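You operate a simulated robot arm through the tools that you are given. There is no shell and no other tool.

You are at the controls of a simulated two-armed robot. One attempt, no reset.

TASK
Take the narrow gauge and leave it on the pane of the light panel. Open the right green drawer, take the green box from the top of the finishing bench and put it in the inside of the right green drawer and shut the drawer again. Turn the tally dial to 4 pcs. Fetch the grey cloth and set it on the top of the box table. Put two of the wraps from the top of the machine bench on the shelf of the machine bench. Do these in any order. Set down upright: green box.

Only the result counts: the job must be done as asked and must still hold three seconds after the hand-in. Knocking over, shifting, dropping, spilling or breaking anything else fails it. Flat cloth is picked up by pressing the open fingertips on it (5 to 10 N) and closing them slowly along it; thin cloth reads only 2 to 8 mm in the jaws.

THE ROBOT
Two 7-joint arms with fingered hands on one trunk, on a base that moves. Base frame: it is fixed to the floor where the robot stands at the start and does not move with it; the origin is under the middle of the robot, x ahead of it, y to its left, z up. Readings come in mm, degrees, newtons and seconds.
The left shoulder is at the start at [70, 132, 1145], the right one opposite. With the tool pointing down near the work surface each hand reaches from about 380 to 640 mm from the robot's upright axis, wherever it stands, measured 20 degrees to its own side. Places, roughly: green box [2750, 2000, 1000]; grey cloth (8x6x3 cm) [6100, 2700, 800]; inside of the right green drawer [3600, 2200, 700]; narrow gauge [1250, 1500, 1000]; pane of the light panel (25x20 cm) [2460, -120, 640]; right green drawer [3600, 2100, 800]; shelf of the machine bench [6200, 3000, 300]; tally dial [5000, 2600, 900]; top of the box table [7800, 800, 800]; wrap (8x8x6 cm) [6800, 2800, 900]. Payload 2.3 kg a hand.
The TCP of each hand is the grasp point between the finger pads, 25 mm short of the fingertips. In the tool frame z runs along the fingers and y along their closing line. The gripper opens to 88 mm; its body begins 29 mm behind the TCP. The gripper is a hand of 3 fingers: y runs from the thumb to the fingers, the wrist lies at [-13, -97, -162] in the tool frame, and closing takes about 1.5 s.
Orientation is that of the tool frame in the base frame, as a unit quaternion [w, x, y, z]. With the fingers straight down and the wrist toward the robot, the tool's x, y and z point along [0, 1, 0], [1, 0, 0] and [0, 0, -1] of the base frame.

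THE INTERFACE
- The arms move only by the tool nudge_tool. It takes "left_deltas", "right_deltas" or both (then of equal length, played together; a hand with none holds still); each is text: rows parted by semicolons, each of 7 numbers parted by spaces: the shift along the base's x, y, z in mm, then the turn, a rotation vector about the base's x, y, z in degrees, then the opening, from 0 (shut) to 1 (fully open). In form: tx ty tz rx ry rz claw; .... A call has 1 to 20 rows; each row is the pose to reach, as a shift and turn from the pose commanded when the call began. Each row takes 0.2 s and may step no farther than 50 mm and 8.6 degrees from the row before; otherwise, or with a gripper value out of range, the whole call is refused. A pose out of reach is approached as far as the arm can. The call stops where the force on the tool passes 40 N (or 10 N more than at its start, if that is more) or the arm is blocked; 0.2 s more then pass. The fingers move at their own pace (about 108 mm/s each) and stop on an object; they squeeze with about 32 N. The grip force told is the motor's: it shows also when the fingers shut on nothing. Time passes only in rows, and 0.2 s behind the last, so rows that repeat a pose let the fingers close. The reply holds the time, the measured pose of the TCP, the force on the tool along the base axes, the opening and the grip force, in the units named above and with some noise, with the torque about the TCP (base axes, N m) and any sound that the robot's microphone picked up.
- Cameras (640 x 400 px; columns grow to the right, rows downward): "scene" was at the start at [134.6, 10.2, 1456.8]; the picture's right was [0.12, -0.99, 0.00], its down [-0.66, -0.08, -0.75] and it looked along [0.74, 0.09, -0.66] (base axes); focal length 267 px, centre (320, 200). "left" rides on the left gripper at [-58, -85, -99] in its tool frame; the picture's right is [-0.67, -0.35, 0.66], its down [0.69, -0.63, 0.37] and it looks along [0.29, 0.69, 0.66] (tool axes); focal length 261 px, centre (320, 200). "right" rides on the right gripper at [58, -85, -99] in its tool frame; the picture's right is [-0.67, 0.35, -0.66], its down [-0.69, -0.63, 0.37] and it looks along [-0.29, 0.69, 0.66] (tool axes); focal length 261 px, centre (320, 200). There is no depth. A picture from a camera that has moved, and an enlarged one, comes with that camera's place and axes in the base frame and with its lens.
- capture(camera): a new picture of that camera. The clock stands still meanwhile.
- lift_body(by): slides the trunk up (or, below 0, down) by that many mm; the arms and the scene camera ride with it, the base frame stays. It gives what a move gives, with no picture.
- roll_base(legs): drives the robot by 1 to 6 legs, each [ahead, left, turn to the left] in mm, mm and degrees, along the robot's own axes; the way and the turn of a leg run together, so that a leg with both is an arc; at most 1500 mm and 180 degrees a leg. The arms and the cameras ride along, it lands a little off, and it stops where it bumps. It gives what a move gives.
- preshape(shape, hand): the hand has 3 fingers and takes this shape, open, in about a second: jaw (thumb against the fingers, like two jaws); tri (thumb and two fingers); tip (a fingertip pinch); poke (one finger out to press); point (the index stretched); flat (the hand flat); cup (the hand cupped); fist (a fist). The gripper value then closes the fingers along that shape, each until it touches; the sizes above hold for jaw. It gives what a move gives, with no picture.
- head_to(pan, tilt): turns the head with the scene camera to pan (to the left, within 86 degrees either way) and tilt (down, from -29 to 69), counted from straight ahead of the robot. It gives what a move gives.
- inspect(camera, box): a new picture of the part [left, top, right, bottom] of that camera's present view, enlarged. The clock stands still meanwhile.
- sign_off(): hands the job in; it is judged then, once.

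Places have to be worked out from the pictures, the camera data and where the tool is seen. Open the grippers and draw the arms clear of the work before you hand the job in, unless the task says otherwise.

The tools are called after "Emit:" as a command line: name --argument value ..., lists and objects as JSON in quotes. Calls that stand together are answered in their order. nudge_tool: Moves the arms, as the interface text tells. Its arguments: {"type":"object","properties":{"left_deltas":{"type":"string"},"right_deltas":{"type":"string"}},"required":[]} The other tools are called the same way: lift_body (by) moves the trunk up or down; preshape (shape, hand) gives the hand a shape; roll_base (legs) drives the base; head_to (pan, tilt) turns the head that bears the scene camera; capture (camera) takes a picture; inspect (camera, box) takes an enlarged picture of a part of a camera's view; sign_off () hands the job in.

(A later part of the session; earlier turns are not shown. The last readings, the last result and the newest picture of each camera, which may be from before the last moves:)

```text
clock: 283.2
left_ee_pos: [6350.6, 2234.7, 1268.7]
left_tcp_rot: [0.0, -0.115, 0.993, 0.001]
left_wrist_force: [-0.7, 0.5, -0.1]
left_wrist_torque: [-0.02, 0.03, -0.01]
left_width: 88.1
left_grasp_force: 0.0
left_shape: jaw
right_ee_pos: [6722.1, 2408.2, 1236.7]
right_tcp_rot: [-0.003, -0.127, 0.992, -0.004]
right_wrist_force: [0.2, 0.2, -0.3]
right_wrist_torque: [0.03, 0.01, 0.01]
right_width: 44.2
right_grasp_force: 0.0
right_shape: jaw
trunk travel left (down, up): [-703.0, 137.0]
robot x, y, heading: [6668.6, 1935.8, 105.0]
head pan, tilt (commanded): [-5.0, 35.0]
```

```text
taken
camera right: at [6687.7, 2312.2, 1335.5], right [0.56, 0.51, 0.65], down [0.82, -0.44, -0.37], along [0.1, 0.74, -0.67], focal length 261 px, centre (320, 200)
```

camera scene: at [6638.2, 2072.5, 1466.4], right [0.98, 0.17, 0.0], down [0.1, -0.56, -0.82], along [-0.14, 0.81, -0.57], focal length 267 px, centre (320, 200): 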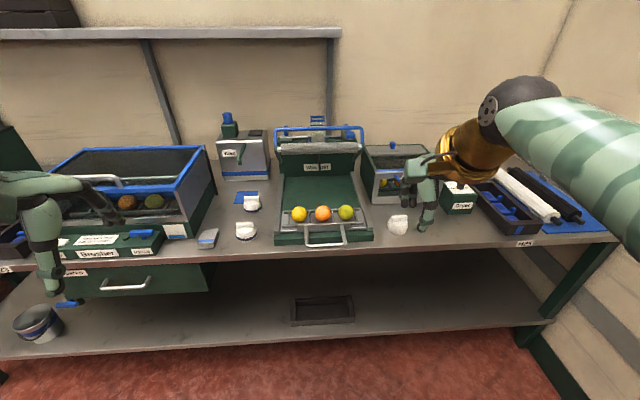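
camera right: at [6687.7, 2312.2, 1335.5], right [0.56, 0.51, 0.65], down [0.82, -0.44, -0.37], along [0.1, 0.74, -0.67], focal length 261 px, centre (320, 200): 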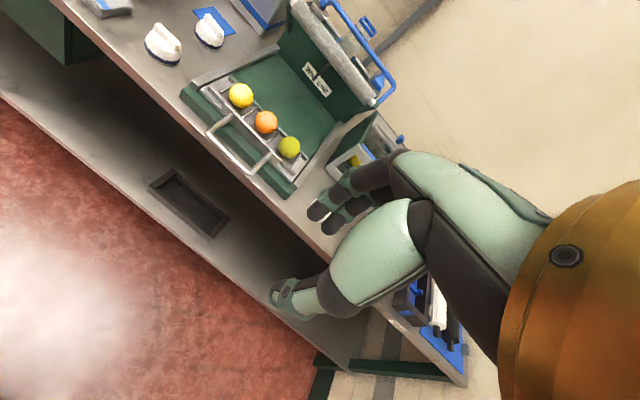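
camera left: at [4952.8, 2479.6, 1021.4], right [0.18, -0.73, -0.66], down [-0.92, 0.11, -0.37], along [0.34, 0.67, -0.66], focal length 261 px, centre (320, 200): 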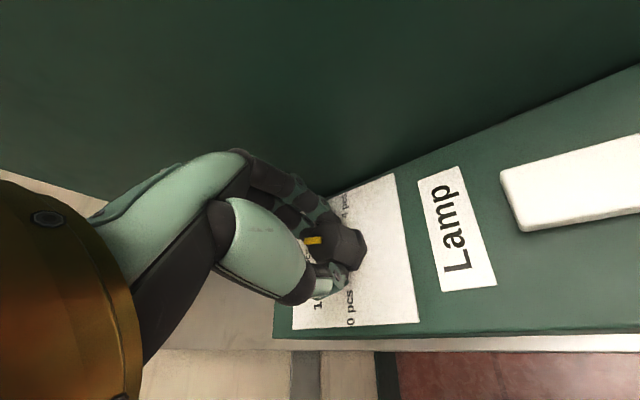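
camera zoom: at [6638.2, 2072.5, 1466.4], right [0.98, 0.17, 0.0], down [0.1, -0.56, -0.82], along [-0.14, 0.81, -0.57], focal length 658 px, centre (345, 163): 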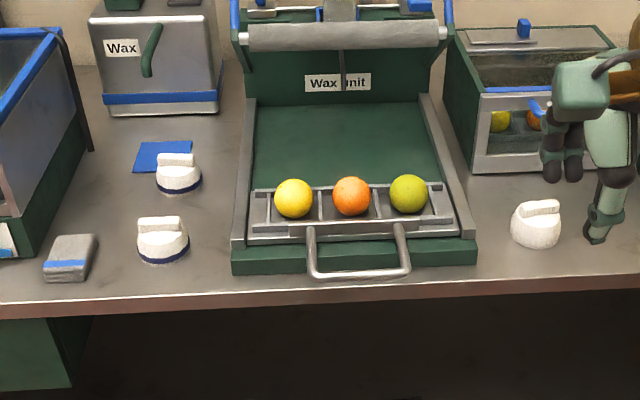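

I count three bundle-like wraps so far (two navy-rimmed, one plain). I check the right end of the bench hidden behind my right hand.

Emit:
roll_base --legs '[[0, -330, 0]]'

Emit:
head_to --pan 5 --tilt 35

Emit:
capture --camera "scene"

Emit:
inspect --camera "scene" --box '[240, 150, 440, 275]'

```text
clock: 285.4
left_ee_pos: [6666.2, 2320.9, 1269.4]
left_tcp_rot: [0.0, -0.113, 0.994, 0.0]
left_wrist_force: [-0.1, -0.5, 0.0]
left_wrist_torque: [-0.01, -0.02, 0.0]
left_width: 88.0
left_grasp_force: 0.0
left_shape: jaw
right_ee_pos: [7039.6, 2491.7, 1236.6]
right_tcp_rot: [-0.003, -0.124, 0.992, -0.004]
right_wrist_force: [0.2, -0.3, 0.2]
right_wrist_torque: [-0.02, 0.01, 0.03]
right_width: 44.3
right_grasp_force: 0.0
right_shape: jaw
trunk travel left (down, up): [-703.0, 137.0]
robot x, y, heading: [6984.6, 2022.6, 104.6]
head pan, tilt (commanded): [-5.0, 35.0]
```

```text
clock: 286.1
left_ee_pos: [6669.8, 2321.2, 1270.0]
left_tcp_rot: [0.0, -0.112, 0.994, 0.001]
left_wrist_force: [0.2, 0.0, 0.1]
left_wrist_torque: [0.0, 0.02, 0.0]
left_width: 88.1
left_grasp_force: 0.0
left_shape: jaw
right_ee_pos: [7040.9, 2491.7, 1236.3]
right_tcp_rot: [-0.004, -0.124, 0.992, -0.004]
right_wrist_force: [0.0, -0.8, -0.9]
right_wrist_torque: [-0.03, -0.01, -0.01]
right_width: 44.4
right_grasp_force: 0.1
right_shape: jaw
trunk travel left (down, up): [-703.0, 137.0]
robot x, y, heading: [6984.3, 2025.2, 104.4]
head pan, tilt (commanded): [5.0, 35.0]
```

```text
taken
camera scene: at [6941.4, 2152.9, 1466.4], right [0.94, 0.34, 0.0], down [0.19, -0.54, -0.82], along [-0.28, 0.77, -0.57], focal length 267 px, centre (320, 200)
```

scene: 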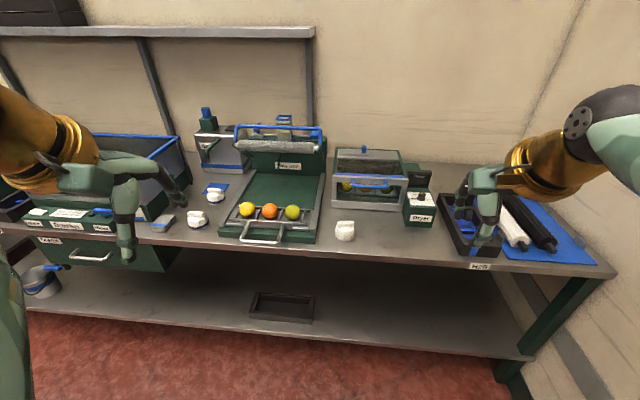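

```text
3.20 times, centred on (340, 212) of scene
camera zoom: at [6941.4, 2152.9, 1466.4], right [0.94, 0.34, 0.0], down [0.19, -0.54, -0.82], along [-0.28, 0.77, -0.57], focal length 856 px, centre (256, 160)
```

zoom: 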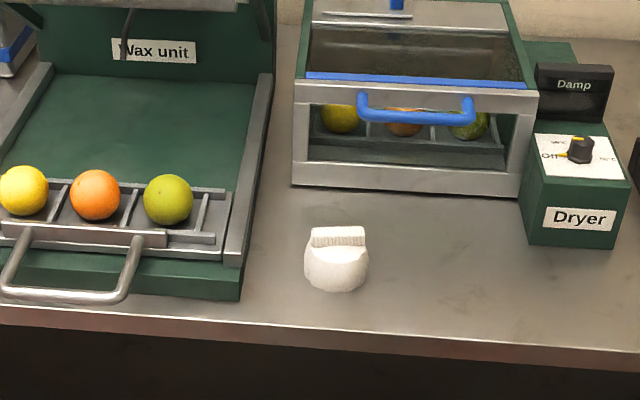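

I'll use the two navy-rimmed wraps (A and B), next to the cloth. I move back left to stand in front of the nearer wrap B for the right hand.

Emit:
roll_base --legs '[[0, 660, 0.5], [180, 0, 0]]'

Emit:
head_to --pan -12 --tilt 42

Emit:
capture --camera "scene"

Emit:
capture --camera "right"

```text
clock: 290.8
left_ee_pos: [5998.0, 2321.4, 1270.2]
left_tcp_rot: [0.0, -0.115, 0.993, 0.003]
left_wrist_force: [1.2, -0.2, -0.1]
left_wrist_torque: [0.02, 0.0, 0.01]
left_width: 87.9
left_grasp_force: 0.1
left_shape: jaw
right_ee_pos: [6368.1, 2493.7, 1237.8]
right_tcp_rot: [-0.004, -0.127, 0.992, -0.002]
right_wrist_force: [0.3, 0.2, -0.6]
right_wrist_torque: [0.03, 0.01, 0.01]
right_width: 44.5
right_grasp_force: 0.0
right_shape: jaw
trunk travel left (down, up): [-703.0, 137.0]
robot x, y, heading: [6310.3, 2025.8, 105.1]
head pan, tilt (commanded): [5.0, 35.0]
```

```text
clock: 291.6
left_ee_pos: [5995.6, 2324.6, 1268.9]
left_tcp_rot: [0.0, -0.115, 0.993, 0.001]
left_wrist_force: [-0.3, -0.8, -0.4]
left_wrist_torque: [-0.03, 0.0, -0.02]
left_width: 88.0
left_grasp_force: 0.0
left_shape: jaw
right_ee_pos: [6366.2, 2498.7, 1236.5]
right_tcp_rot: [-0.003, -0.128, 0.992, -0.004]
right_wrist_force: [0.2, -0.4, 0.5]
right_wrist_torque: [0.02, -0.01, -0.01]
right_width: 44.2
right_grasp_force: 0.0
right_shape: jaw
trunk travel left (down, up): [-703.0, 137.0]
robot x, y, heading: [6310.2, 2027.3, 105.0]
head pan, tilt (commanded): [-12.0, 42.0]
```

```text
taken
camera scene: at [6293.9, 2159.3, 1455.8], right [1.0, 0.05, 0.0], down [0.04, -0.67, -0.74], along [-0.04, 0.74, -0.67], focal length 267 px, centre (320, 200)
```

scene: 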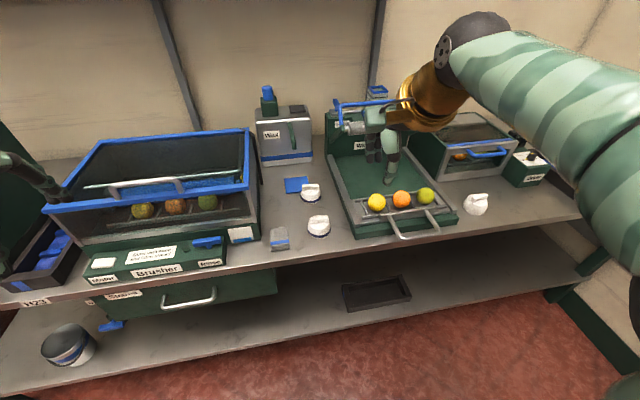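

```text
taken
camera right: at [6332.7, 2402.1, 1335.3], right [0.56, 0.51, 0.65], down [0.82, -0.44, -0.37], along [0.1, 0.74, -0.67], focal length 261 px, centre (320, 200)
```

right: 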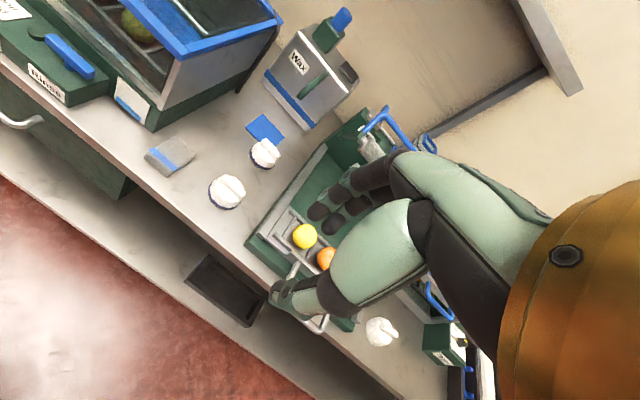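

Wrap B's ridge is at about (6262, 2701). I move 95 mm ahead and lower the right hand above it (hover z≈1000).

Emit:
roll_base --legs '[[95, 0, 0]]'

Emit:
nudge_tool --right_deltas "-11 16 -33 0 0 0 1; -23 32 -67 0 0 0 1; -34 47 -100 0 0 0 1; -46 63 -134 0 0 0 1; -57 79 -168 0 0 0 1; -68 95 -202 0 0 0 1; -80 111 -236 0 0 0 1; -80 111 -236 0 0 0 1"

Emit:
capture --camera "right"

Emit:
capture --camera "scene"

```text
clock: 292.7
left_ee_pos: [5972.0, 2412.3, 1269.1]
left_tcp_rot: [0.0, -0.116, 0.993, 0.003]
left_wrist_force: [0.0, -0.9, -0.1]
left_wrist_torque: [0.01, -0.02, -0.02]
left_width: 88.0
left_grasp_force: 0.0
left_shape: jaw
right_ee_pos: [6343.1, 2585.6, 1238.5]
right_tcp_rot: [-0.005, -0.127, 0.992, -0.002]
right_wrist_force: [-0.7, -0.1, 0.3]
right_wrist_torque: [-0.02, -0.01, 0.02]
right_width: 44.1
right_grasp_force: 0.0
right_shape: jaw
trunk travel left (down, up): [-703.0, 137.0]
robot x, y, heading: [6285.4, 2120.4, 105.0]
head pan, tilt (commanded): [-12.0, 42.0]
```

```text
clock: 294.5
left_ee_pos: [5971.0, 2415.0, 1269.4]
left_tcp_rot: [0.001, -0.115, 0.993, 0.002]
left_wrist_force: [0.2, -0.8, 0.1]
left_wrist_torque: [-0.01, 0.02, -0.02]
left_width: 87.8
left_grasp_force: 0.1
left_shape: jaw
right_ee_pos: [6261.2, 2699.2, 999.0]
right_tcp_rot: [-0.003, -0.127, 0.992, -0.003]
right_wrist_force: [0.4, 0.3, -0.1]
right_wrist_torque: [-0.03, -0.03, 0.0]
right_width: 87.4
right_grasp_force: 0.1
right_shape: jaw
trunk travel left (down, up): [-703.0, 137.0]
robot x, y, heading: [6283.4, 2121.4, 105.1]
head pan, tilt (commanded): [-12.0, 42.0]
```

```text
taken
camera right: at [6228.2, 2603.4, 1098.1], right [0.56, 0.51, 0.65], down [0.82, -0.44, -0.37], along [0.1, 0.74, -0.67], focal length 261 px, centre (320, 200)
```

right: 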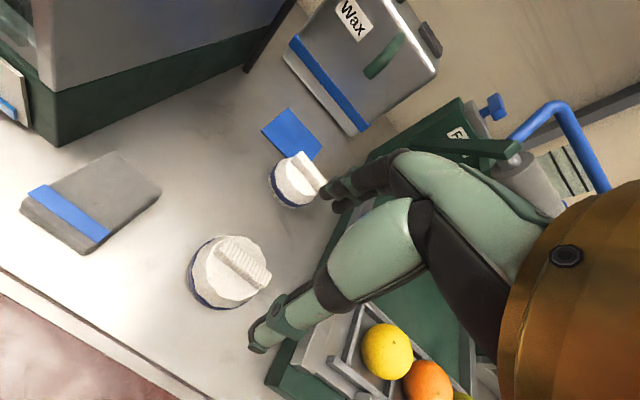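

```text
taken
camera scene: at [6269.7, 2249.8, 1455.9], right [1.0, 0.05, 0.0], down [0.04, -0.67, -0.74], along [-0.04, 0.74, -0.67], focal length 267 px, centre (320, 200)
```

scene: 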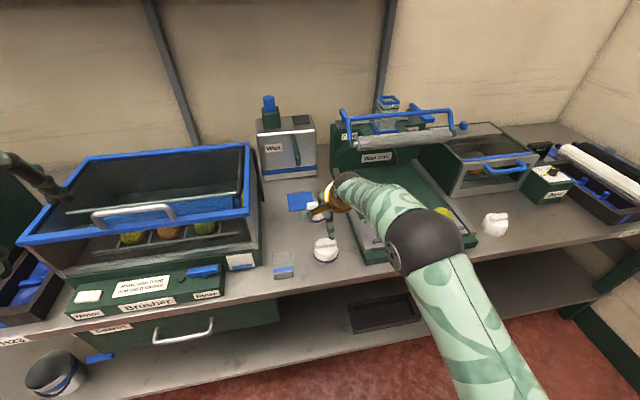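

I estimate wrap B's ridge at (6258, 2714, ~876). I lower to z≈930 with a 12 mm shift and re-check by parallax.

Emit:
nudge_tool --right_deltas "-1 6 -25 0 0 0 1; -2 12 -50 0 0 0 1; -2 12 -69 0 0 0 1; -2 12 -69 0 0 0 1"

Emit:
capture --camera "right"

Emit:
inspect --camera "scene" --box '[270, 170, 400, 280]'

```text
clock: 295.5
left_ee_pos: [5971.6, 2415.8, 1268.5]
left_tcp_rot: [0.0, -0.115, 0.993, 0.001]
left_wrist_force: [-0.4, 0.1, 0.2]
left_wrist_torque: [-0.01, -0.04, -0.03]
left_width: 88.2
left_grasp_force: 0.1
left_shape: jaw
right_ee_pos: [6260.5, 2711.5, 929.4]
right_tcp_rot: [-0.003, -0.128, 0.992, -0.004]
right_wrist_force: [-0.4, 0.2, 0.2]
right_wrist_torque: [-0.04, -0.01, 0.02]
right_width: 87.7
right_grasp_force: 0.0
right_shape: jaw
trunk travel left (down, up): [-703.0, 137.0]
robot x, y, heading: [6285.3, 2124.0, 105.0]
head pan, tilt (commanded): [-12.0, 42.0]
```

```text
taken
camera right: at [6226.1, 2616.1, 1028.2], right [0.56, 0.51, 0.65], down [0.82, -0.44, -0.37], along [0.1, 0.74, -0.67], focal length 261 px, centre (320, 200)
```

right: 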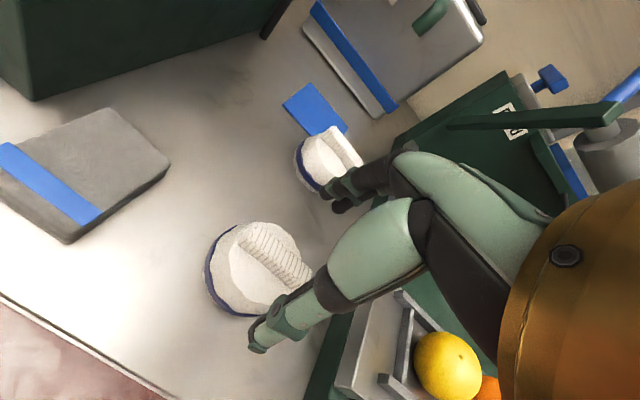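

```text
3.64 times, centred on (335, 225) of scene
camera zoom: at [6269.4, 2250.5, 1455.9], right [1.0, 0.05, 0.0], down [0.04, -0.67, -0.74], along [-0.04, 0.74, -0.67], focal length 972 px, centre (266, 109)
```

zoom: 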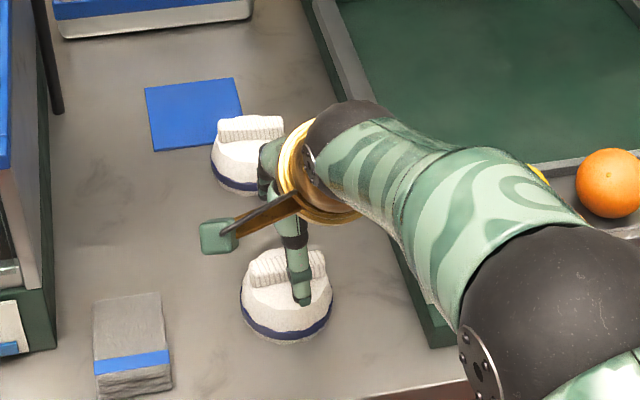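

Parallax gives the ridge top at (6261, 2727, 854). I step the base 25 mm ahead for reach margin, then adjust and descend to z≈864.

Emit:
roll_base --legs '[[25, 0, 0]]'

Emit:
capture --camera "right"

```text
clock: 296.3
left_ee_pos: [5965.0, 2435.0, 1271.9]
left_tcp_rot: [-0.001, -0.115, 0.993, 0.004]
left_wrist_force: [0.1, -0.6, -0.6]
left_wrist_torque: [0.02, 0.03, 0.01]
left_width: 88.0
left_grasp_force: 0.2
left_shape: jaw
right_ee_pos: [6254.2, 2732.8, 933.2]
right_tcp_rot: [-0.003, -0.128, 0.992, -0.002]
right_wrist_force: [-0.2, 0.5, 0.4]
right_wrist_torque: [0.0, -0.01, -0.02]
right_width: 87.5
right_grasp_force: 0.0
right_shape: jaw
trunk travel left (down, up): [-703.0, 137.0]
robot x, y, heading: [6282.2, 2140.8, 104.9]
head pan, tilt (commanded): [-12.0, 42.0]
```

```text
taken
camera right: at [6220.6, 2636.4, 1030.8], right [0.56, 0.51, 0.65], down [0.82, -0.44, -0.37], along [0.1, 0.74, -0.66], focal length 261 px, centre (320, 200)
```

right: 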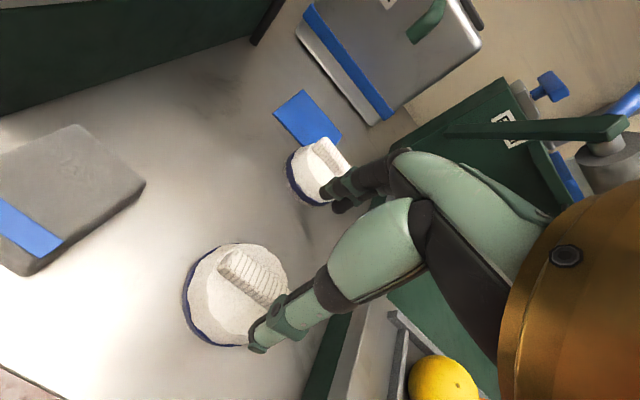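

I shift (+5, −9) and descend 66 mm onto the ridge with open fingers.

Emit:
nudge_tool --right_deltas "5 -9 -15 0 0 0 1; 5 -9 -30 0 0 0 1; 5 -9 -45 0 0 0 1; 5 -9 -58 0 0 0 1; 5 -9 -65 0 0 0 1; 5 -9 -65 0 0 0 1"

Emit:
capture --camera "right"

Emit:
inspect --camera "scene" --box '[270, 170, 400, 280]'

```text
clock: 297.7
left_ee_pos: [5965.0, 2441.5, 1268.2]
left_tcp_rot: [0.0, -0.115, 0.993, 0.002]
left_wrist_force: [-1.1, -0.7, 0.7]
left_wrist_torque: [-0.02, -0.01, 0.01]
left_width: 87.8
left_grasp_force: 0.1
left_shape: jaw
right_ee_pos: [6258.5, 2728.2, 863.8]
right_tcp_rot: [-0.002, -0.127, 0.992, -0.004]
right_wrist_force: [0.1, -0.3, -1.0]
right_wrist_torque: [0.0, -0.02, -0.02]
right_width: 88.2
right_grasp_force: 0.1
right_shape: jaw
trunk travel left (down, up): [-703.0, 137.0]
robot x, y, heading: [6276.2, 2141.1, 104.9]
head pan, tilt (commanded): [-12.0, 42.0]
```

```text
taken
camera right: at [6225.1, 2631.9, 962.7], right [0.56, 0.51, 0.65], down [0.82, -0.44, -0.37], along [0.1, 0.74, -0.67], focal length 261 px, centre (320, 200)
```

right: 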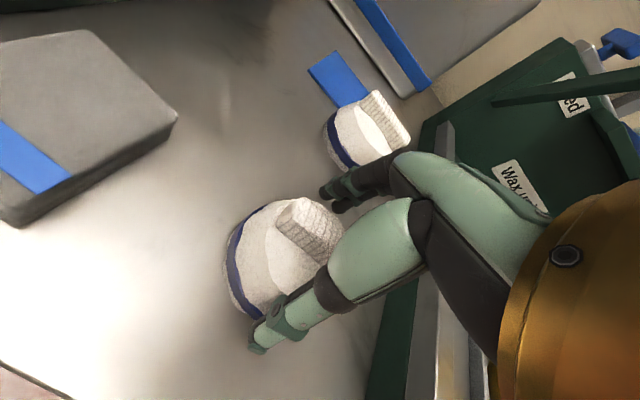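

```text
3.64 times, centred on (335, 225) of scene
camera zoom: at [6262.8, 2275.1, 1455.9], right [1.0, 0.05, 0.0], down [0.04, -0.67, -0.74], along [-0.04, 0.74, -0.67], focal length 972 px, centre (266, 109)
```

zoom: 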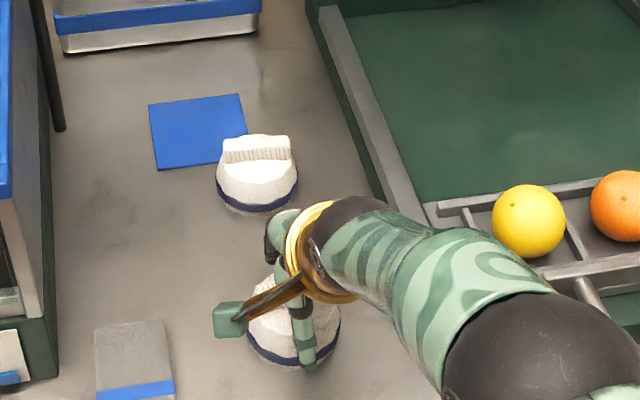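

The ridge lies between thumb and fingers. I close the grip.

Emit:
nudge_tool --right_deltas "0 0 0 0 0 0 0.7; 0 0 0 0 0 0 0.45; 0 0 0 0 0 0 0.25; 0 0 0 0 0 0 0.1; 0 0 0 0 0 0 0; 0 0 0 0 0 0 0; 0 0 0 0 0 0 0"

Emit:
capture --camera "right"

```text
clock: 299.3
left_ee_pos: [5964.4, 2440.6, 1268.5]
left_tcp_rot: [0.001, -0.115, 0.993, 0.002]
left_wrist_force: [0.8, -0.3, 1.3]
left_wrist_torque: [0.0, -0.02, -0.01]
left_width: 88.0
left_grasp_force: 0.1
left_shape: jaw
right_ee_pos: [6259.5, 2727.8, 863.0]
right_tcp_rot: [-0.002, -0.126, 0.992, -0.005]
right_wrist_force: [-0.1, 0.3, 0.3]
right_wrist_torque: [0.02, -0.01, 0.0]
right_width: 64.9
right_grasp_force: 31.7
right_shape: jaw
trunk travel left (down, up): [-703.0, 137.0]
robot x, y, heading: [6276.6, 2144.8, 105.1]
head pan, tilt (commanded): [-12.0, 42.0]
```

```text
taken
camera right: at [6225.1, 2631.9, 962.9], right [0.56, 0.51, 0.65], down [0.82, -0.44, -0.37], along [0.1, 0.74, -0.67], focal length 261 px, centre (320, 200)
```

right: 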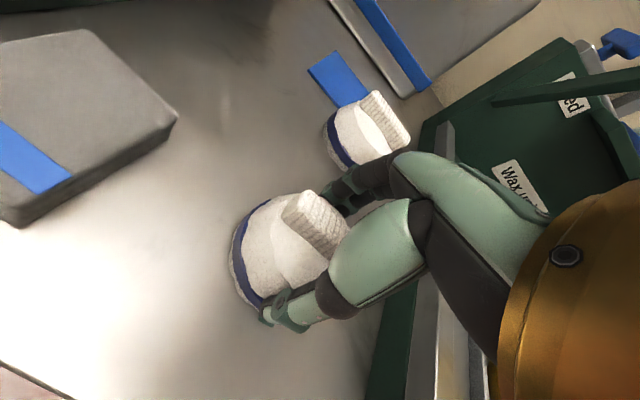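

The fingers hold the dome at 65 mm width with 32 N. I lift slowly and check.

Emit:
nudge_tool --right_deltas "0 0 8 0 0 0 0; 0 0 18 0 0 0 0; 0 0 30 0 0 0 0; 0 0 45 0 0 0 0; 0 0 60 0 0 0 0; 0 0 60 0 0 0 0"

Emit:
capture --camera "right"

```text
clock: 300.7
left_ee_pos: [5963.6, 2440.9, 1269.3]
left_tcp_rot: [0.0, -0.115, 0.993, 0.001]
left_wrist_force: [0.3, 0.4, 0.1]
left_wrist_torque: [0.0, -0.03, 0.01]
left_width: 87.7
left_grasp_force: 0.0
left_shape: jaw
right_ee_pos: [6259.7, 2727.8, 924.5]
right_tcp_rot: [-0.004, -0.127, 0.992, -0.004]
right_wrist_force: [0.2, 0.4, 0.9]
right_wrist_torque: [0.0, 0.0, -0.03]
right_width: 64.8
right_grasp_force: 31.9
right_shape: jaw
trunk travel left (down, up): [-703.0, 137.0]
robot x, y, heading: [6280.9, 2142.1, 104.9]
head pan, tilt (commanded): [-12.0, 42.0]
```

```text
taken
camera right: at [6225.3, 2631.9, 1022.7], right [0.56, 0.51, 0.65], down [0.82, -0.44, -0.37], along [0.1, 0.74, -0.67], focal length 261 px, centre (320, 200)
```

right: 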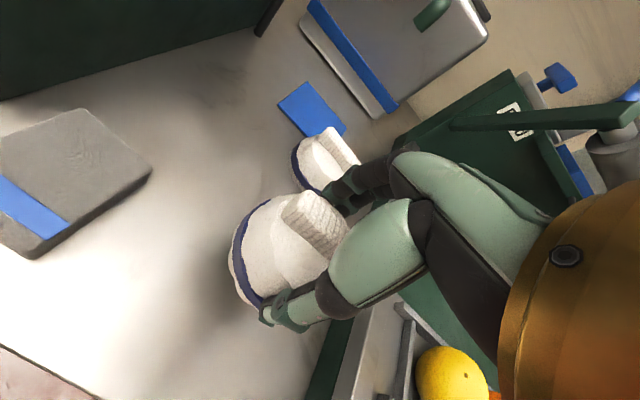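

Wrap B is held securely. I raise the right hand with it and retract, then reposition for the left hand to take wrap A.

Emit:
nudge_tool --right_deltas "0 0 40 0 0 0 0; 5 -8 80 0 0 0 0; 15 -22 120 0 0 0 0; 27 -38 160 0 0 0 0; 39 -55 200 0 0 0 0; 51 -72 240 0 0 0 0; 63 -90 280 0 0 0 0; 75 -105 305 0 0 0 0; 75 -105 305 0 0 0 0"

Emit:
roll_base --legs '[[-60, 0, 0], [0, -260, 0], [140, 0, 0]]'

Emit:
head_to --pan 12 --tilt 45

Emit:
capture --camera "scene"

Emit:
capture --camera "left"

```text
clock: 302.7
left_ee_pos: [5963.8, 2440.8, 1268.6]
left_tcp_rot: [-0.001, -0.115, 0.993, 0.001]
left_wrist_force: [-1.0, 0.2, 0.2]
left_wrist_torque: [0.01, 0.0, 0.0]
left_width: 87.9
left_grasp_force: 0.0
left_shape: jaw
right_ee_pos: [6334.1, 2625.1, 1230.6]
right_tcp_rot: [-0.003, -0.126, 0.992, -0.004]
right_wrist_force: [0.3, -0.2, -0.2]
right_wrist_torque: [-0.01, -0.01, 0.02]
right_width: 64.5
right_grasp_force: 32.1
right_shape: jaw
trunk travel left (down, up): [-703.0, 137.0]
robot x, y, heading: [6279.7, 2148.0, 104.9]
head pan, tilt (commanded): [-12.0, 42.0]
```

```text
clock: 306.1
left_ee_pos: [6193.1, 2581.3, 1271.5]
left_tcp_rot: [-0.001, -0.114, 0.994, 0.003]
left_wrist_force: [0.0, 0.3, -0.2]
left_wrist_torque: [0.05, -0.01, 0.03]
left_width: 88.0
left_grasp_force: 0.1
left_shape: jaw
right_ee_pos: [6562.4, 2764.4, 1232.7]
right_tcp_rot: [-0.004, -0.127, 0.992, -0.003]
right_wrist_force: [0.1, 0.5, -0.1]
right_wrist_torque: [0.01, -0.04, 0.0]
right_width: 64.3
right_grasp_force: 32.0
right_shape: jaw
trunk travel left (down, up): [-703.0, 137.0]
robot x, y, heading: [6510.7, 2281.4, 104.8]
head pan, tilt (commanded): [-12.0, 42.0]
```

```text
clock: 306.9
left_ee_pos: [6191.1, 2584.6, 1268.5]
left_tcp_rot: [-0.001, -0.114, 0.994, 0.001]
left_wrist_force: [0.0, 0.2, 0.0]
left_wrist_torque: [0.0, 0.0, -0.01]
left_width: 87.8
left_grasp_force: 0.1
left_shape: jaw
right_ee_pos: [6560.5, 2767.2, 1231.1]
right_tcp_rot: [-0.003, -0.125, 0.992, -0.003]
right_wrist_force: [0.2, -0.3, 0.0]
right_wrist_torque: [-0.01, 0.03, 0.0]
right_width: 64.4
right_grasp_force: 31.9
right_shape: jaw
trunk travel left (down, up): [-703.0, 137.0]
robot x, y, heading: [6504.9, 2283.3, 105.0]
head pan, tilt (commanded): [12.0, 45.0]
```

```text
taken
camera scene: at [6457.4, 2407.8, 1451.5], right [0.89, 0.45, 0.0], down [0.32, -0.63, -0.71], along [-0.32, 0.63, -0.71], focal length 267 px, centre (320, 200)
```

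scene: 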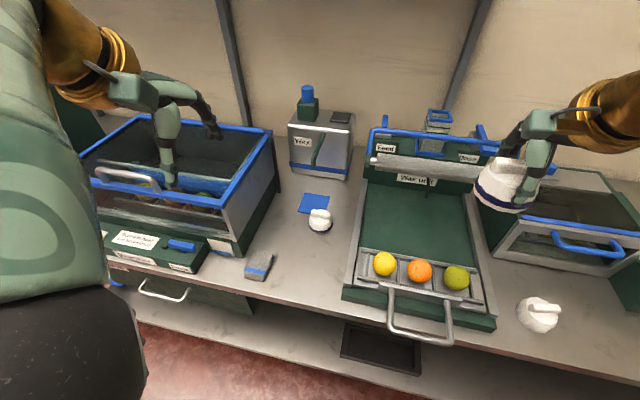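

```text
taken
camera left: at [6266.7, 2514.2, 1368.3], right [0.73, -0.19, -0.66], down [-0.53, -0.77, -0.37], along [-0.44, 0.61, -0.66], focal length 261 px, centre (320, 200)
```

left: 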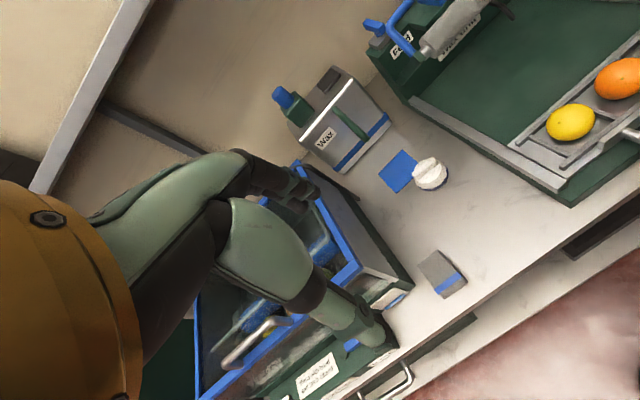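

Wrap A's ridge is near (6222, 2877, 854). I move 85 mm ahead, then bring the left hand right and forward around the brusher before descending.

Emit:
roll_base --legs '[[85, 0, 0]]'

Emit:
nudge_tool --left_deltas "40 11 -5 0 0 0 1; 70 19 -15 0 0 0 1; 78 55 -45 0 0 0 1; 75 90 -80 0 0 0 1; 71 115 -120 0 0 0 1; 67 140 -160 0 0 0 1; 63 165 -200 0 0 0 1; 59 185 -240 0 0 0 1; 55 205 -280 0 0 0 1; 53 210 -308 0 0 0 1; 53 210 -308 0 0 0 1"

Emit:
capture --camera "left"

Emit:
capture --camera "scene"

```text
clock: 308.0
left_ee_pos: [6169.9, 2660.3, 1270.9]
left_tcp_rot: [0.001, -0.115, 0.993, 0.005]
left_wrist_force: [-0.4, 0.0, 1.0]
left_wrist_torque: [0.04, -0.02, 0.01]
left_width: 88.2
left_grasp_force: 0.0
left_shape: jaw
right_ee_pos: [6541.5, 2843.9, 1232.9]
right_tcp_rot: [-0.005, -0.126, 0.992, -0.002]
right_wrist_force: [0.1, -0.4, 0.5]
right_wrist_torque: [-0.01, -0.02, 0.03]
right_width: 64.2
right_grasp_force: 31.7
right_shape: jaw
trunk travel left (down, up): [-703.0, 137.0]
robot x, y, heading: [6483.1, 2364.5, 105.1]
head pan, tilt (commanded): [12.0, 45.0]
```

```text
clock: 310.4
left_ee_pos: [6220.4, 2876.1, 962.1]
left_tcp_rot: [0.0, -0.113, 0.994, 0.001]
left_wrist_force: [0.4, 0.2, 0.4]
left_wrist_torque: [-0.04, -0.02, 0.0]
left_width: 87.8
left_grasp_force: 0.0
left_shape: jaw
left hand out of reach, approached as far as the arm can: row 1, 2, 3
right_ee_pos: [6540.1, 2849.6, 1231.5]
right_tcp_rot: [-0.003, -0.126, 0.992, -0.004]
right_wrist_force: [0.4, 0.0, 0.2]
right_wrist_torque: [0.0, 0.01, -0.03]
right_width: 64.7
right_grasp_force: 32.4
right_shape: jaw
trunk travel left (down, up): [-703.0, 137.0]
robot x, y, heading: [6487.3, 2367.9, 105.0]
head pan, tilt (commanded): [12.0, 45.0]
```

```text
taken
camera left: at [6296.0, 2804.8, 1061.4], right [0.73, -0.18, -0.66], down [-0.52, -0.77, -0.37], along [-0.44, 0.61, -0.66], focal length 261 px, centre (320, 200)
```

left: 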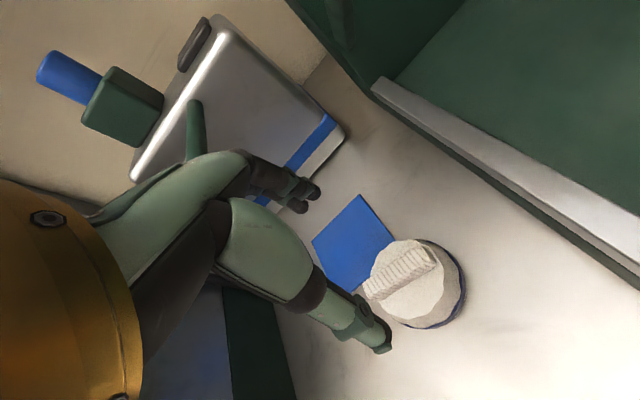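

```text
taken
camera scene: at [6435.9, 2488.4, 1451.6], right [0.89, 0.45, 0.0], down [0.32, -0.63, -0.71], along [-0.32, 0.63, -0.71], focal length 267 px, centre (320, 200)
```

scene: 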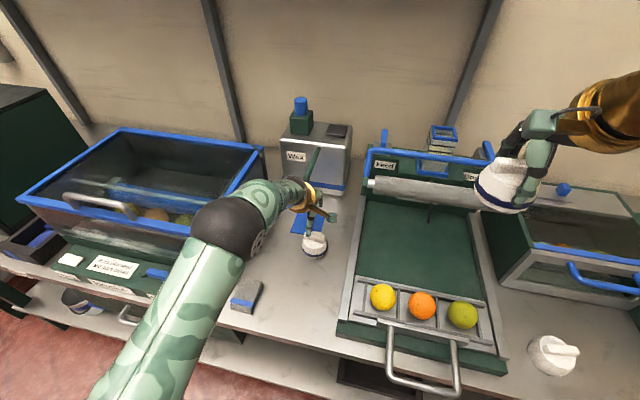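

The left hand hovers right above wrap A, the elbow is clear of the brusher. I descend to z≈915 and re-check.

Emit:
nudge_tool --left_deltas "0 0 -20 0 0 0 1; 0 0 -40 0 0 0 1; 0 0 -47 0 0 0 1; 0 0 -47 0 0 0 1"

Emit:
capture --camera "left"

Emit:
capture --camera "scene"

```text
clock: 311.4
left_ee_pos: [6222.4, 2874.5, 913.5]
left_tcp_rot: [0.0, -0.114, 0.994, 0.001]
left_wrist_force: [0.5, -0.7, -0.4]
left_wrist_torque: [0.0, 0.01, -0.01]
left_width: 87.8
left_grasp_force: 0.0
left_shape: jaw
right_ee_pos: [6539.4, 2848.4, 1232.0]
right_tcp_rot: [-0.005, -0.126, 0.992, -0.004]
right_wrist_force: [-0.3, 0.1, -0.7]
right_wrist_torque: [-0.04, 0.02, 0.0]
right_width: 64.4
right_grasp_force: 31.6
right_shape: jaw
trunk travel left (down, up): [-703.0, 137.0]
robot x, y, heading: [6483.4, 2367.8, 104.8]
head pan, tilt (commanded): [12.0, 45.0]
```

```text
taken
camera left: at [6296.8, 2804.7, 1013.3], right [0.73, -0.18, -0.66], down [-0.52, -0.77, -0.37], along [-0.44, 0.61, -0.66], focal length 261 px, centre (320, 200)
```

left: 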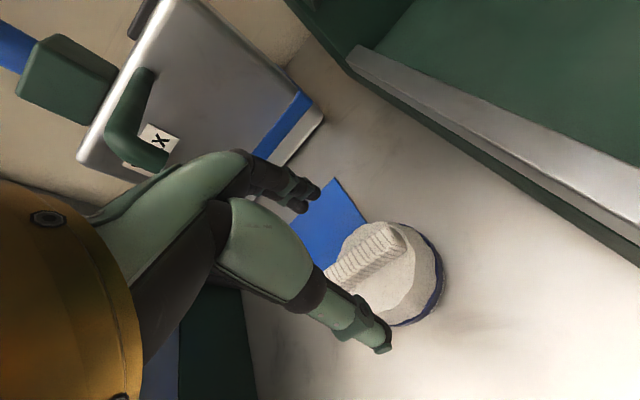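

```text
taken
camera scene: at [6435.7, 2488.9, 1451.6], right [0.89, 0.45, 0.0], down [0.32, -0.63, -0.71], along [-0.32, 0.63, -0.71], focal length 267 px, centre (320, 200)
```

scene: 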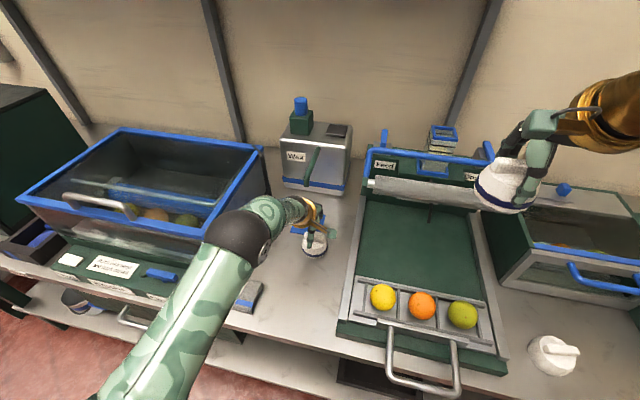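

I shift (−3, +4) and descend to z≈864, then close on wrap A.

Emit:
nudge_tool --left_deltas "-3 4 -15 0 0 0 1; -3 4 -30 0 0 0 1; -3 4 -42 0 0 0 1; -3 4 -49 0 0 0 1; -3 4 -49 0 0 0 1"

Emit:
capture --camera "left"

```text
clock: 312.6
left_ee_pos: [6217.3, 2880.0, 865.5]
left_tcp_rot: [0.0, -0.114, 0.994, 0.002]
left_wrist_force: [0.5, -0.7, 0.2]
left_wrist_torque: [-0.01, 0.0, 0.0]
left_width: 88.1
left_grasp_force: 0.1
left_shape: jaw
right_ee_pos: [6540.5, 2849.3, 1232.5]
right_tcp_rot: [-0.005, -0.126, 0.992, -0.004]
right_wrist_force: [0.7, -0.2, 0.6]
right_wrist_torque: [0.0, 0.0, 0.0]
right_width: 64.7
right_grasp_force: 32.1
right_shape: jaw
trunk travel left (down, up): [-703.0, 137.0]
robot x, y, heading: [6484.9, 2366.8, 104.7]
head pan, tilt (commanded): [12.0, 45.0]
```

```text
taken
camera left: at [6293.6, 2809.1, 964.2], right [0.73, -0.18, -0.66], down [-0.52, -0.77, -0.37], along [-0.44, 0.61, -0.66], focal length 261 px, centre (320, 200)
```

left: 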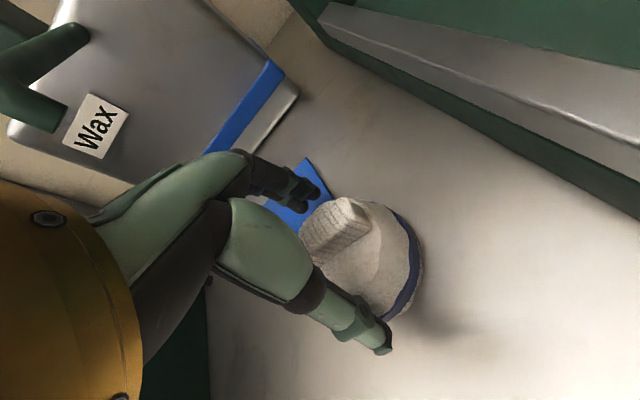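

The ridge is ~12 mm to the right of my grasp axis; I shift the hand right by that and close.

Emit:
nudge_tool --left_deltas "6 3 0 0 0 0 1; 12 5 0 0 0 0 1; 12 5 0 0 0 0 0.8; 12 5 0 0 0 0 0.5; 12 5 0 0 0 0 0.25; 12 5 0 0 0 0 0; 12 5 0 0 0 0 0; 12 5 0 0 0 0 0"

Emit:
capture --camera "left"

```text
clock: 314.4
left_ee_pos: [6231.3, 2883.2, 863.5]
left_tcp_rot: [0.0, -0.114, 0.993, 0.002]
left_wrist_force: [1.4, -4.4, -0.2]
left_wrist_torque: [-0.19, -0.02, 0.05]
left_width: 61.9
left_grasp_force: 32.0
left_shape: jaw
right_ee_pos: [6540.0, 2846.9, 1232.9]
right_tcp_rot: [-0.004, -0.126, 0.992, -0.003]
right_wrist_force: [0.3, -0.2, 0.1]
right_wrist_torque: [0.01, -0.01, -0.02]
right_width: 64.4
right_grasp_force: 31.6
right_shape: jaw
trunk travel left (down, up): [-703.0, 137.0]
robot x, y, heading: [6482.1, 2370.8, 104.8]
head pan, tilt (commanded): [12.0, 45.0]
```

```text
taken
camera left: at [6306.3, 2812.9, 964.3], right [0.73, -0.18, -0.66], down [-0.52, -0.77, -0.37], along [-0.44, 0.61, -0.66], focal length 261 px, centre (320, 200)
```

left: 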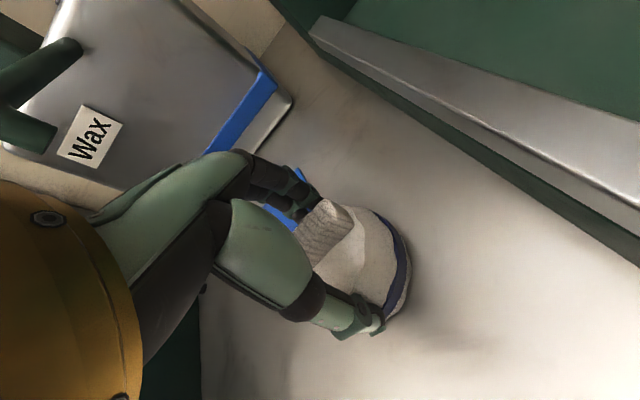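

Gripped (62 mm, 32 N). I lift wrap A and watch it.

Emit:
nudge_tool --left_deltas "0 0 8 0 0 0 0; 0 0 18 0 0 0 0; 0 0 32 0 0 0 0; 0 0 50 0 0 0 0; 0 0 75 0 0 0 0; 0 0 75 0 0 0 0"

Emit:
capture --camera "left"

Emit:
capture --camera "scene"

```text
clock: 315.8
left_ee_pos: [6231.3, 2885.2, 940.2]
left_tcp_rot: [-0.001, -0.114, 0.993, 0.002]
left_wrist_force: [0.5, -0.2, -0.2]
left_wrist_torque: [0.01, -0.03, 0.0]
left_width: 62.0
left_grasp_force: 32.3
left_shape: jaw
right_ee_pos: [6539.5, 2848.4, 1232.3]
right_tcp_rot: [-0.004, -0.127, 0.992, -0.004]
right_wrist_force: [-0.6, 1.2, 0.5]
right_wrist_torque: [0.0, 0.01, 0.04]
right_width: 64.6
right_grasp_force: 31.9
right_shape: jaw
trunk travel left (down, up): [-703.0, 137.0]
robot x, y, heading: [6485.4, 2367.5, 104.9]
head pan, tilt (commanded): [12.0, 45.0]
```

```text
taken
camera left: at [6307.3, 2814.2, 1039.2], right [0.73, -0.19, -0.66], down [-0.52, -0.77, -0.37], along [-0.44, 0.61, -0.66], focal length 261 px, centre (320, 200)
```

left: 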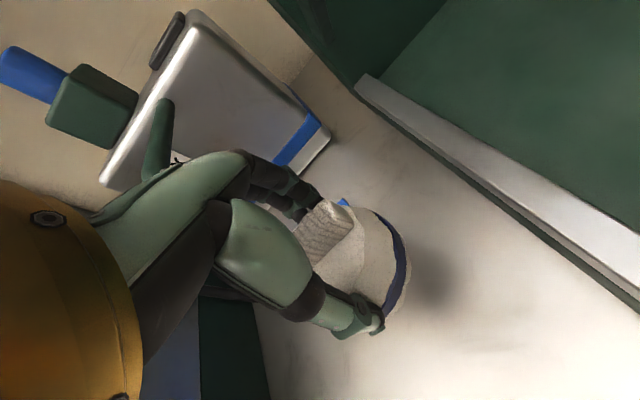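

```text
taken
camera scene: at [6435.6, 2489.2, 1451.5], right [0.89, 0.45, 0.0], down [0.32, -0.63, -0.71], along [-0.32, 0.63, -0.71], focal length 267 px, centre (320, 200)
```

scene: 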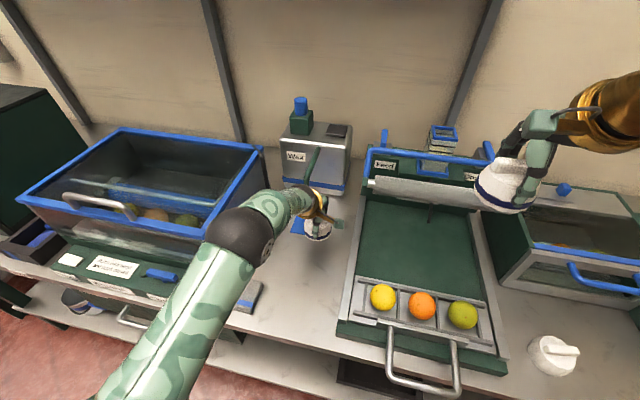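

Wrap A is held. I retract the left hand up and back along the same way, then back the base away from the bench.

Emit:
nudge_tool --left_deltas "2 -5 28 0 0 0 0; 6 -25 68 0 0 0 0; 10 -45 108 0 0 0 0; 14 -70 148 0 0 0 0; 18 -95 188 0 0 0 0; 20 -120 228 0 0 0 0; 17 -155 263 0 0 0 0; 5 -190 293 0 0 0 0; -25 -210 308 0 0 0 0; -55 -220 325 0 0 0 0; -55 -220 325 0 0 0 0"

Emit:
roll_base --legs '[[-350, 0, 0]]'

Emit:
head_to --pan 0 --tilt 50

Emit:
capture --camera "scene"

```text
clock: 318.2
left_ee_pos: [6255.5, 2764.1, 1170.3]
left_tcp_rot: [-0.001, -0.114, 0.994, 0.001]
left_wrist_force: [-0.1, -0.1, 0.3]
left_wrist_torque: [0.0, -0.01, -0.04]
left_width: 62.0
left_grasp_force: 31.6
left_shape: jaw
left hand out of reach, approached as far as the arm can: row 7, 8, 9, 10, 11
right_ee_pos: [6539.8, 2848.5, 1231.6]
right_tcp_rot: [-0.004, -0.126, 0.992, -0.003]
right_wrist_force: [0.5, 0.7, -0.6]
right_wrist_torque: [0.01, 0.02, 0.01]
right_width: 64.5
right_grasp_force: 32.2
right_shape: jaw
trunk travel left (down, up): [-703.0, 137.0]
robot x, y, heading: [6485.6, 2370.7, 104.8]
head pan, tilt (commanded): [12.0, 45.0]
```

```text
clock: 320.5
left_ee_pos: [6344.9, 2429.8, 1168.0]
left_tcp_rot: [0.0, -0.114, 0.993, 0.001]
left_wrist_force: [-0.3, 0.0, 0.0]
left_wrist_torque: [-0.01, 0.03, -0.02]
left_width: 61.8
left_grasp_force: 31.7
left_shape: jaw
right_ee_pos: [6627.6, 2515.2, 1230.7]
right_tcp_rot: [-0.004, -0.127, 0.992, -0.005]
right_wrist_force: [-0.2, 0.4, 0.4]
right_wrist_torque: [0.02, 0.02, -0.03]
right_width: 64.4
right_grasp_force: 32.3
right_shape: jaw
trunk travel left (down, up): [-703.0, 137.0]
robot x, y, heading: [6575.6, 2029.4, 105.1]
head pan, tilt (commanded): [12.0, 45.0]
```

```text
clock: 321.2
left_ee_pos: [6343.2, 2427.9, 1169.7]
left_tcp_rot: [-0.001, -0.114, 0.993, 0.001]
left_wrist_force: [0.5, 0.4, 0.2]
left_wrist_torque: [0.0, 0.02, -0.01]
left_width: 61.6
left_grasp_force: 32.5
left_shape: jaw
right_ee_pos: [6629.5, 2513.2, 1231.2]
right_tcp_rot: [-0.003, -0.126, 0.992, -0.004]
right_wrist_force: [0.3, 0.8, -0.3]
right_wrist_torque: [-0.03, 0.0, 0.0]
right_width: 64.5
right_grasp_force: 31.9
right_shape: jaw
trunk travel left (down, up): [-703.0, 137.0]
robot x, y, heading: [6575.5, 2033.2, 105.1]
head pan, tilt (commanded): [0.0, 50.0]
```

```text
taken
camera scene: at [6542.4, 2154.1, 1444.7], right [0.97, 0.26, 0.0], down [0.2, -0.74, -0.64], along [-0.17, 0.62, -0.77], focal length 267 px, centre (320, 200)
```

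scene: 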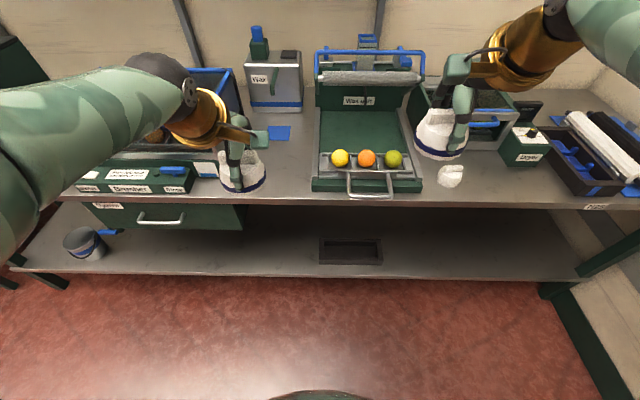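

Both wraps are held. The shelf's free stretch is left of the black tray (u≈6600–6840). I shift left 87 mm and lower the trunk by 600 mm.

Emit:
roll_base --legs '[[0, 87, 0]]'

Emit:
lift_body --by -600

Emit:
head_to --pan 5 --tilt 20

Emit:
capture --camera "scene"

```text
clock: 322.3
left_ee_pos: [6265.6, 2406.3, 1169.4]
left_tcp_rot: [-0.002, -0.115, 0.993, 0.001]
left_wrist_force: [0.2, 0.3, -0.4]
left_wrist_torque: [-0.02, 0.01, 0.04]
left_width: 61.8
left_grasp_force: 32.1
left_shape: jaw
right_ee_pos: [6551.5, 2491.1, 1231.0]
right_tcp_rot: [-0.006, -0.126, 0.992, -0.004]
right_wrist_force: [-0.3, 1.1, -0.1]
right_wrist_torque: [0.0, 0.01, 0.03]
right_width: 64.4
right_grasp_force: 31.8
right_shape: jaw
trunk travel left (down, up): [-703.0, 137.0]
robot x, y, heading: [6494.1, 2009.8, 105.0]
head pan, tilt (commanded): [0.0, 50.0]
```

```text
refused: -600 is not a number from -400 to 400
```

```text
clock: 323.2
left_ee_pos: [6261.8, 2404.8, 1169.8]
left_tcp_rot: [0.0, -0.113, 0.994, 0.002]
left_wrist_force: [-0.3, 0.0, 0.2]
left_wrist_torque: [0.02, 0.01, 0.02]
left_width: 61.8
left_grasp_force: 32.5
left_shape: jaw
right_ee_pos: [6546.5, 2489.7, 1230.3]
right_tcp_rot: [-0.002, -0.126, 0.992, -0.004]
right_wrist_force: [-0.7, -0.5, 0.2]
right_wrist_torque: [0.04, 0.0, 0.0]
right_width: 64.4
right_grasp_force: 32.3
right_shape: jaw
trunk travel left (down, up): [-703.0, 137.0]
robot x, y, heading: [6487.8, 2007.8, 105.1]
head pan, tilt (commanded): [5.0, 20.0]
```

```text
taken
camera scene: at [6446.7, 2145.2, 1490.1], right [0.94, 0.34, 0.0], down [0.12, -0.32, -0.94], along [-0.32, 0.88, -0.34], focal length 267 px, centre (320, 200)
```

scene: 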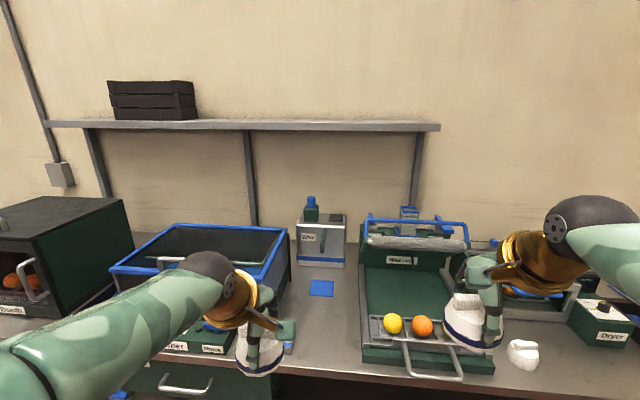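

The trunk moves at most 400 mm per call, so I do it in two steps.

Emit:
lift_body --by -400

Emit:
lift_body --by -200

Emit:
capture --camera "scene"

Emit:
capture --camera "left"

```text
clock: 327.1
left_ee_pos: [6262.4, 2406.0, 768.6]
left_tcp_rot: [0.0, -0.114, 0.993, 0.002]
left_wrist_force: [0.6, -0.2, -0.4]
left_wrist_torque: [-0.02, 0.01, 0.04]
left_width: 61.5
left_grasp_force: 31.9
left_shape: jaw
right_ee_pos: [6545.9, 2489.7, 831.9]
right_tcp_rot: [-0.004, -0.126, 0.992, -0.004]
right_wrist_force: [0.3, 0.3, 0.0]
right_wrist_torque: [0.0, -0.02, 0.02]
right_width: 64.4
right_grasp_force: 31.8
right_shape: jaw
trunk travel left (down, up): [-303.0, 537.0]
robot x, y, heading: [6496.1, 2006.7, 105.3]
head pan, tilt (commanded): [5.0, 20.0]
```

```text
clock: 329.2
left_ee_pos: [6260.3, 2405.6, 569.6]
left_tcp_rot: [0.0, -0.114, 0.993, 0.002]
left_wrist_force: [0.2, 0.2, -0.5]
left_wrist_torque: [-0.02, 0.03, -0.01]
left_width: 61.8
left_grasp_force: 32.3
left_shape: jaw
right_ee_pos: [6546.0, 2490.9, 631.4]
right_tcp_rot: [-0.003, -0.127, 0.992, -0.004]
right_wrist_force: [-0.1, -0.5, -0.3]
right_wrist_torque: [-0.03, 0.03, 0.01]
right_width: 64.7
right_grasp_force: 32.5
right_shape: jaw
trunk travel left (down, up): [-103.0, 737.0]
robot x, y, heading: [6490.9, 2002.7, 104.9]
head pan, tilt (commanded): [5.0, 20.0]
```

```text
taken
camera scene: at [6447.1, 2145.1, 890.3], right [0.94, 0.34, 0.0], down [0.12, -0.32, -0.94], along [-0.32, 0.88, -0.34], focal length 267 px, centre (320, 200)
```

scene: 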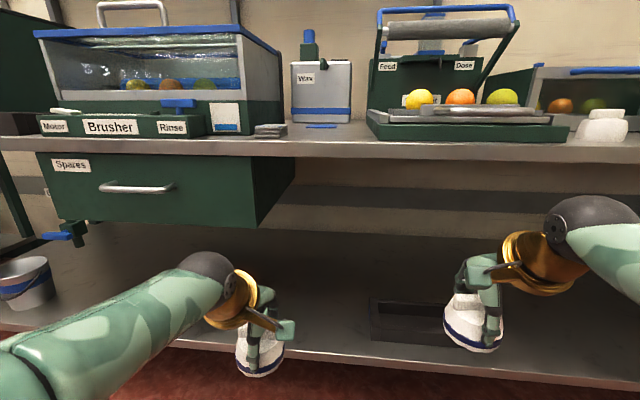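

```text
taken
camera left: at [6336.3, 2334.2, 668.8], right [0.73, -0.19, -0.66], down [-0.52, -0.77, -0.37], along [-0.44, 0.61, -0.66], focal length 261 px, centre (320, 200)
```

left: 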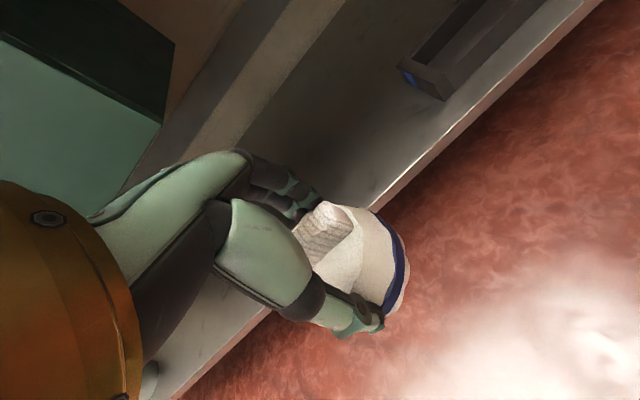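

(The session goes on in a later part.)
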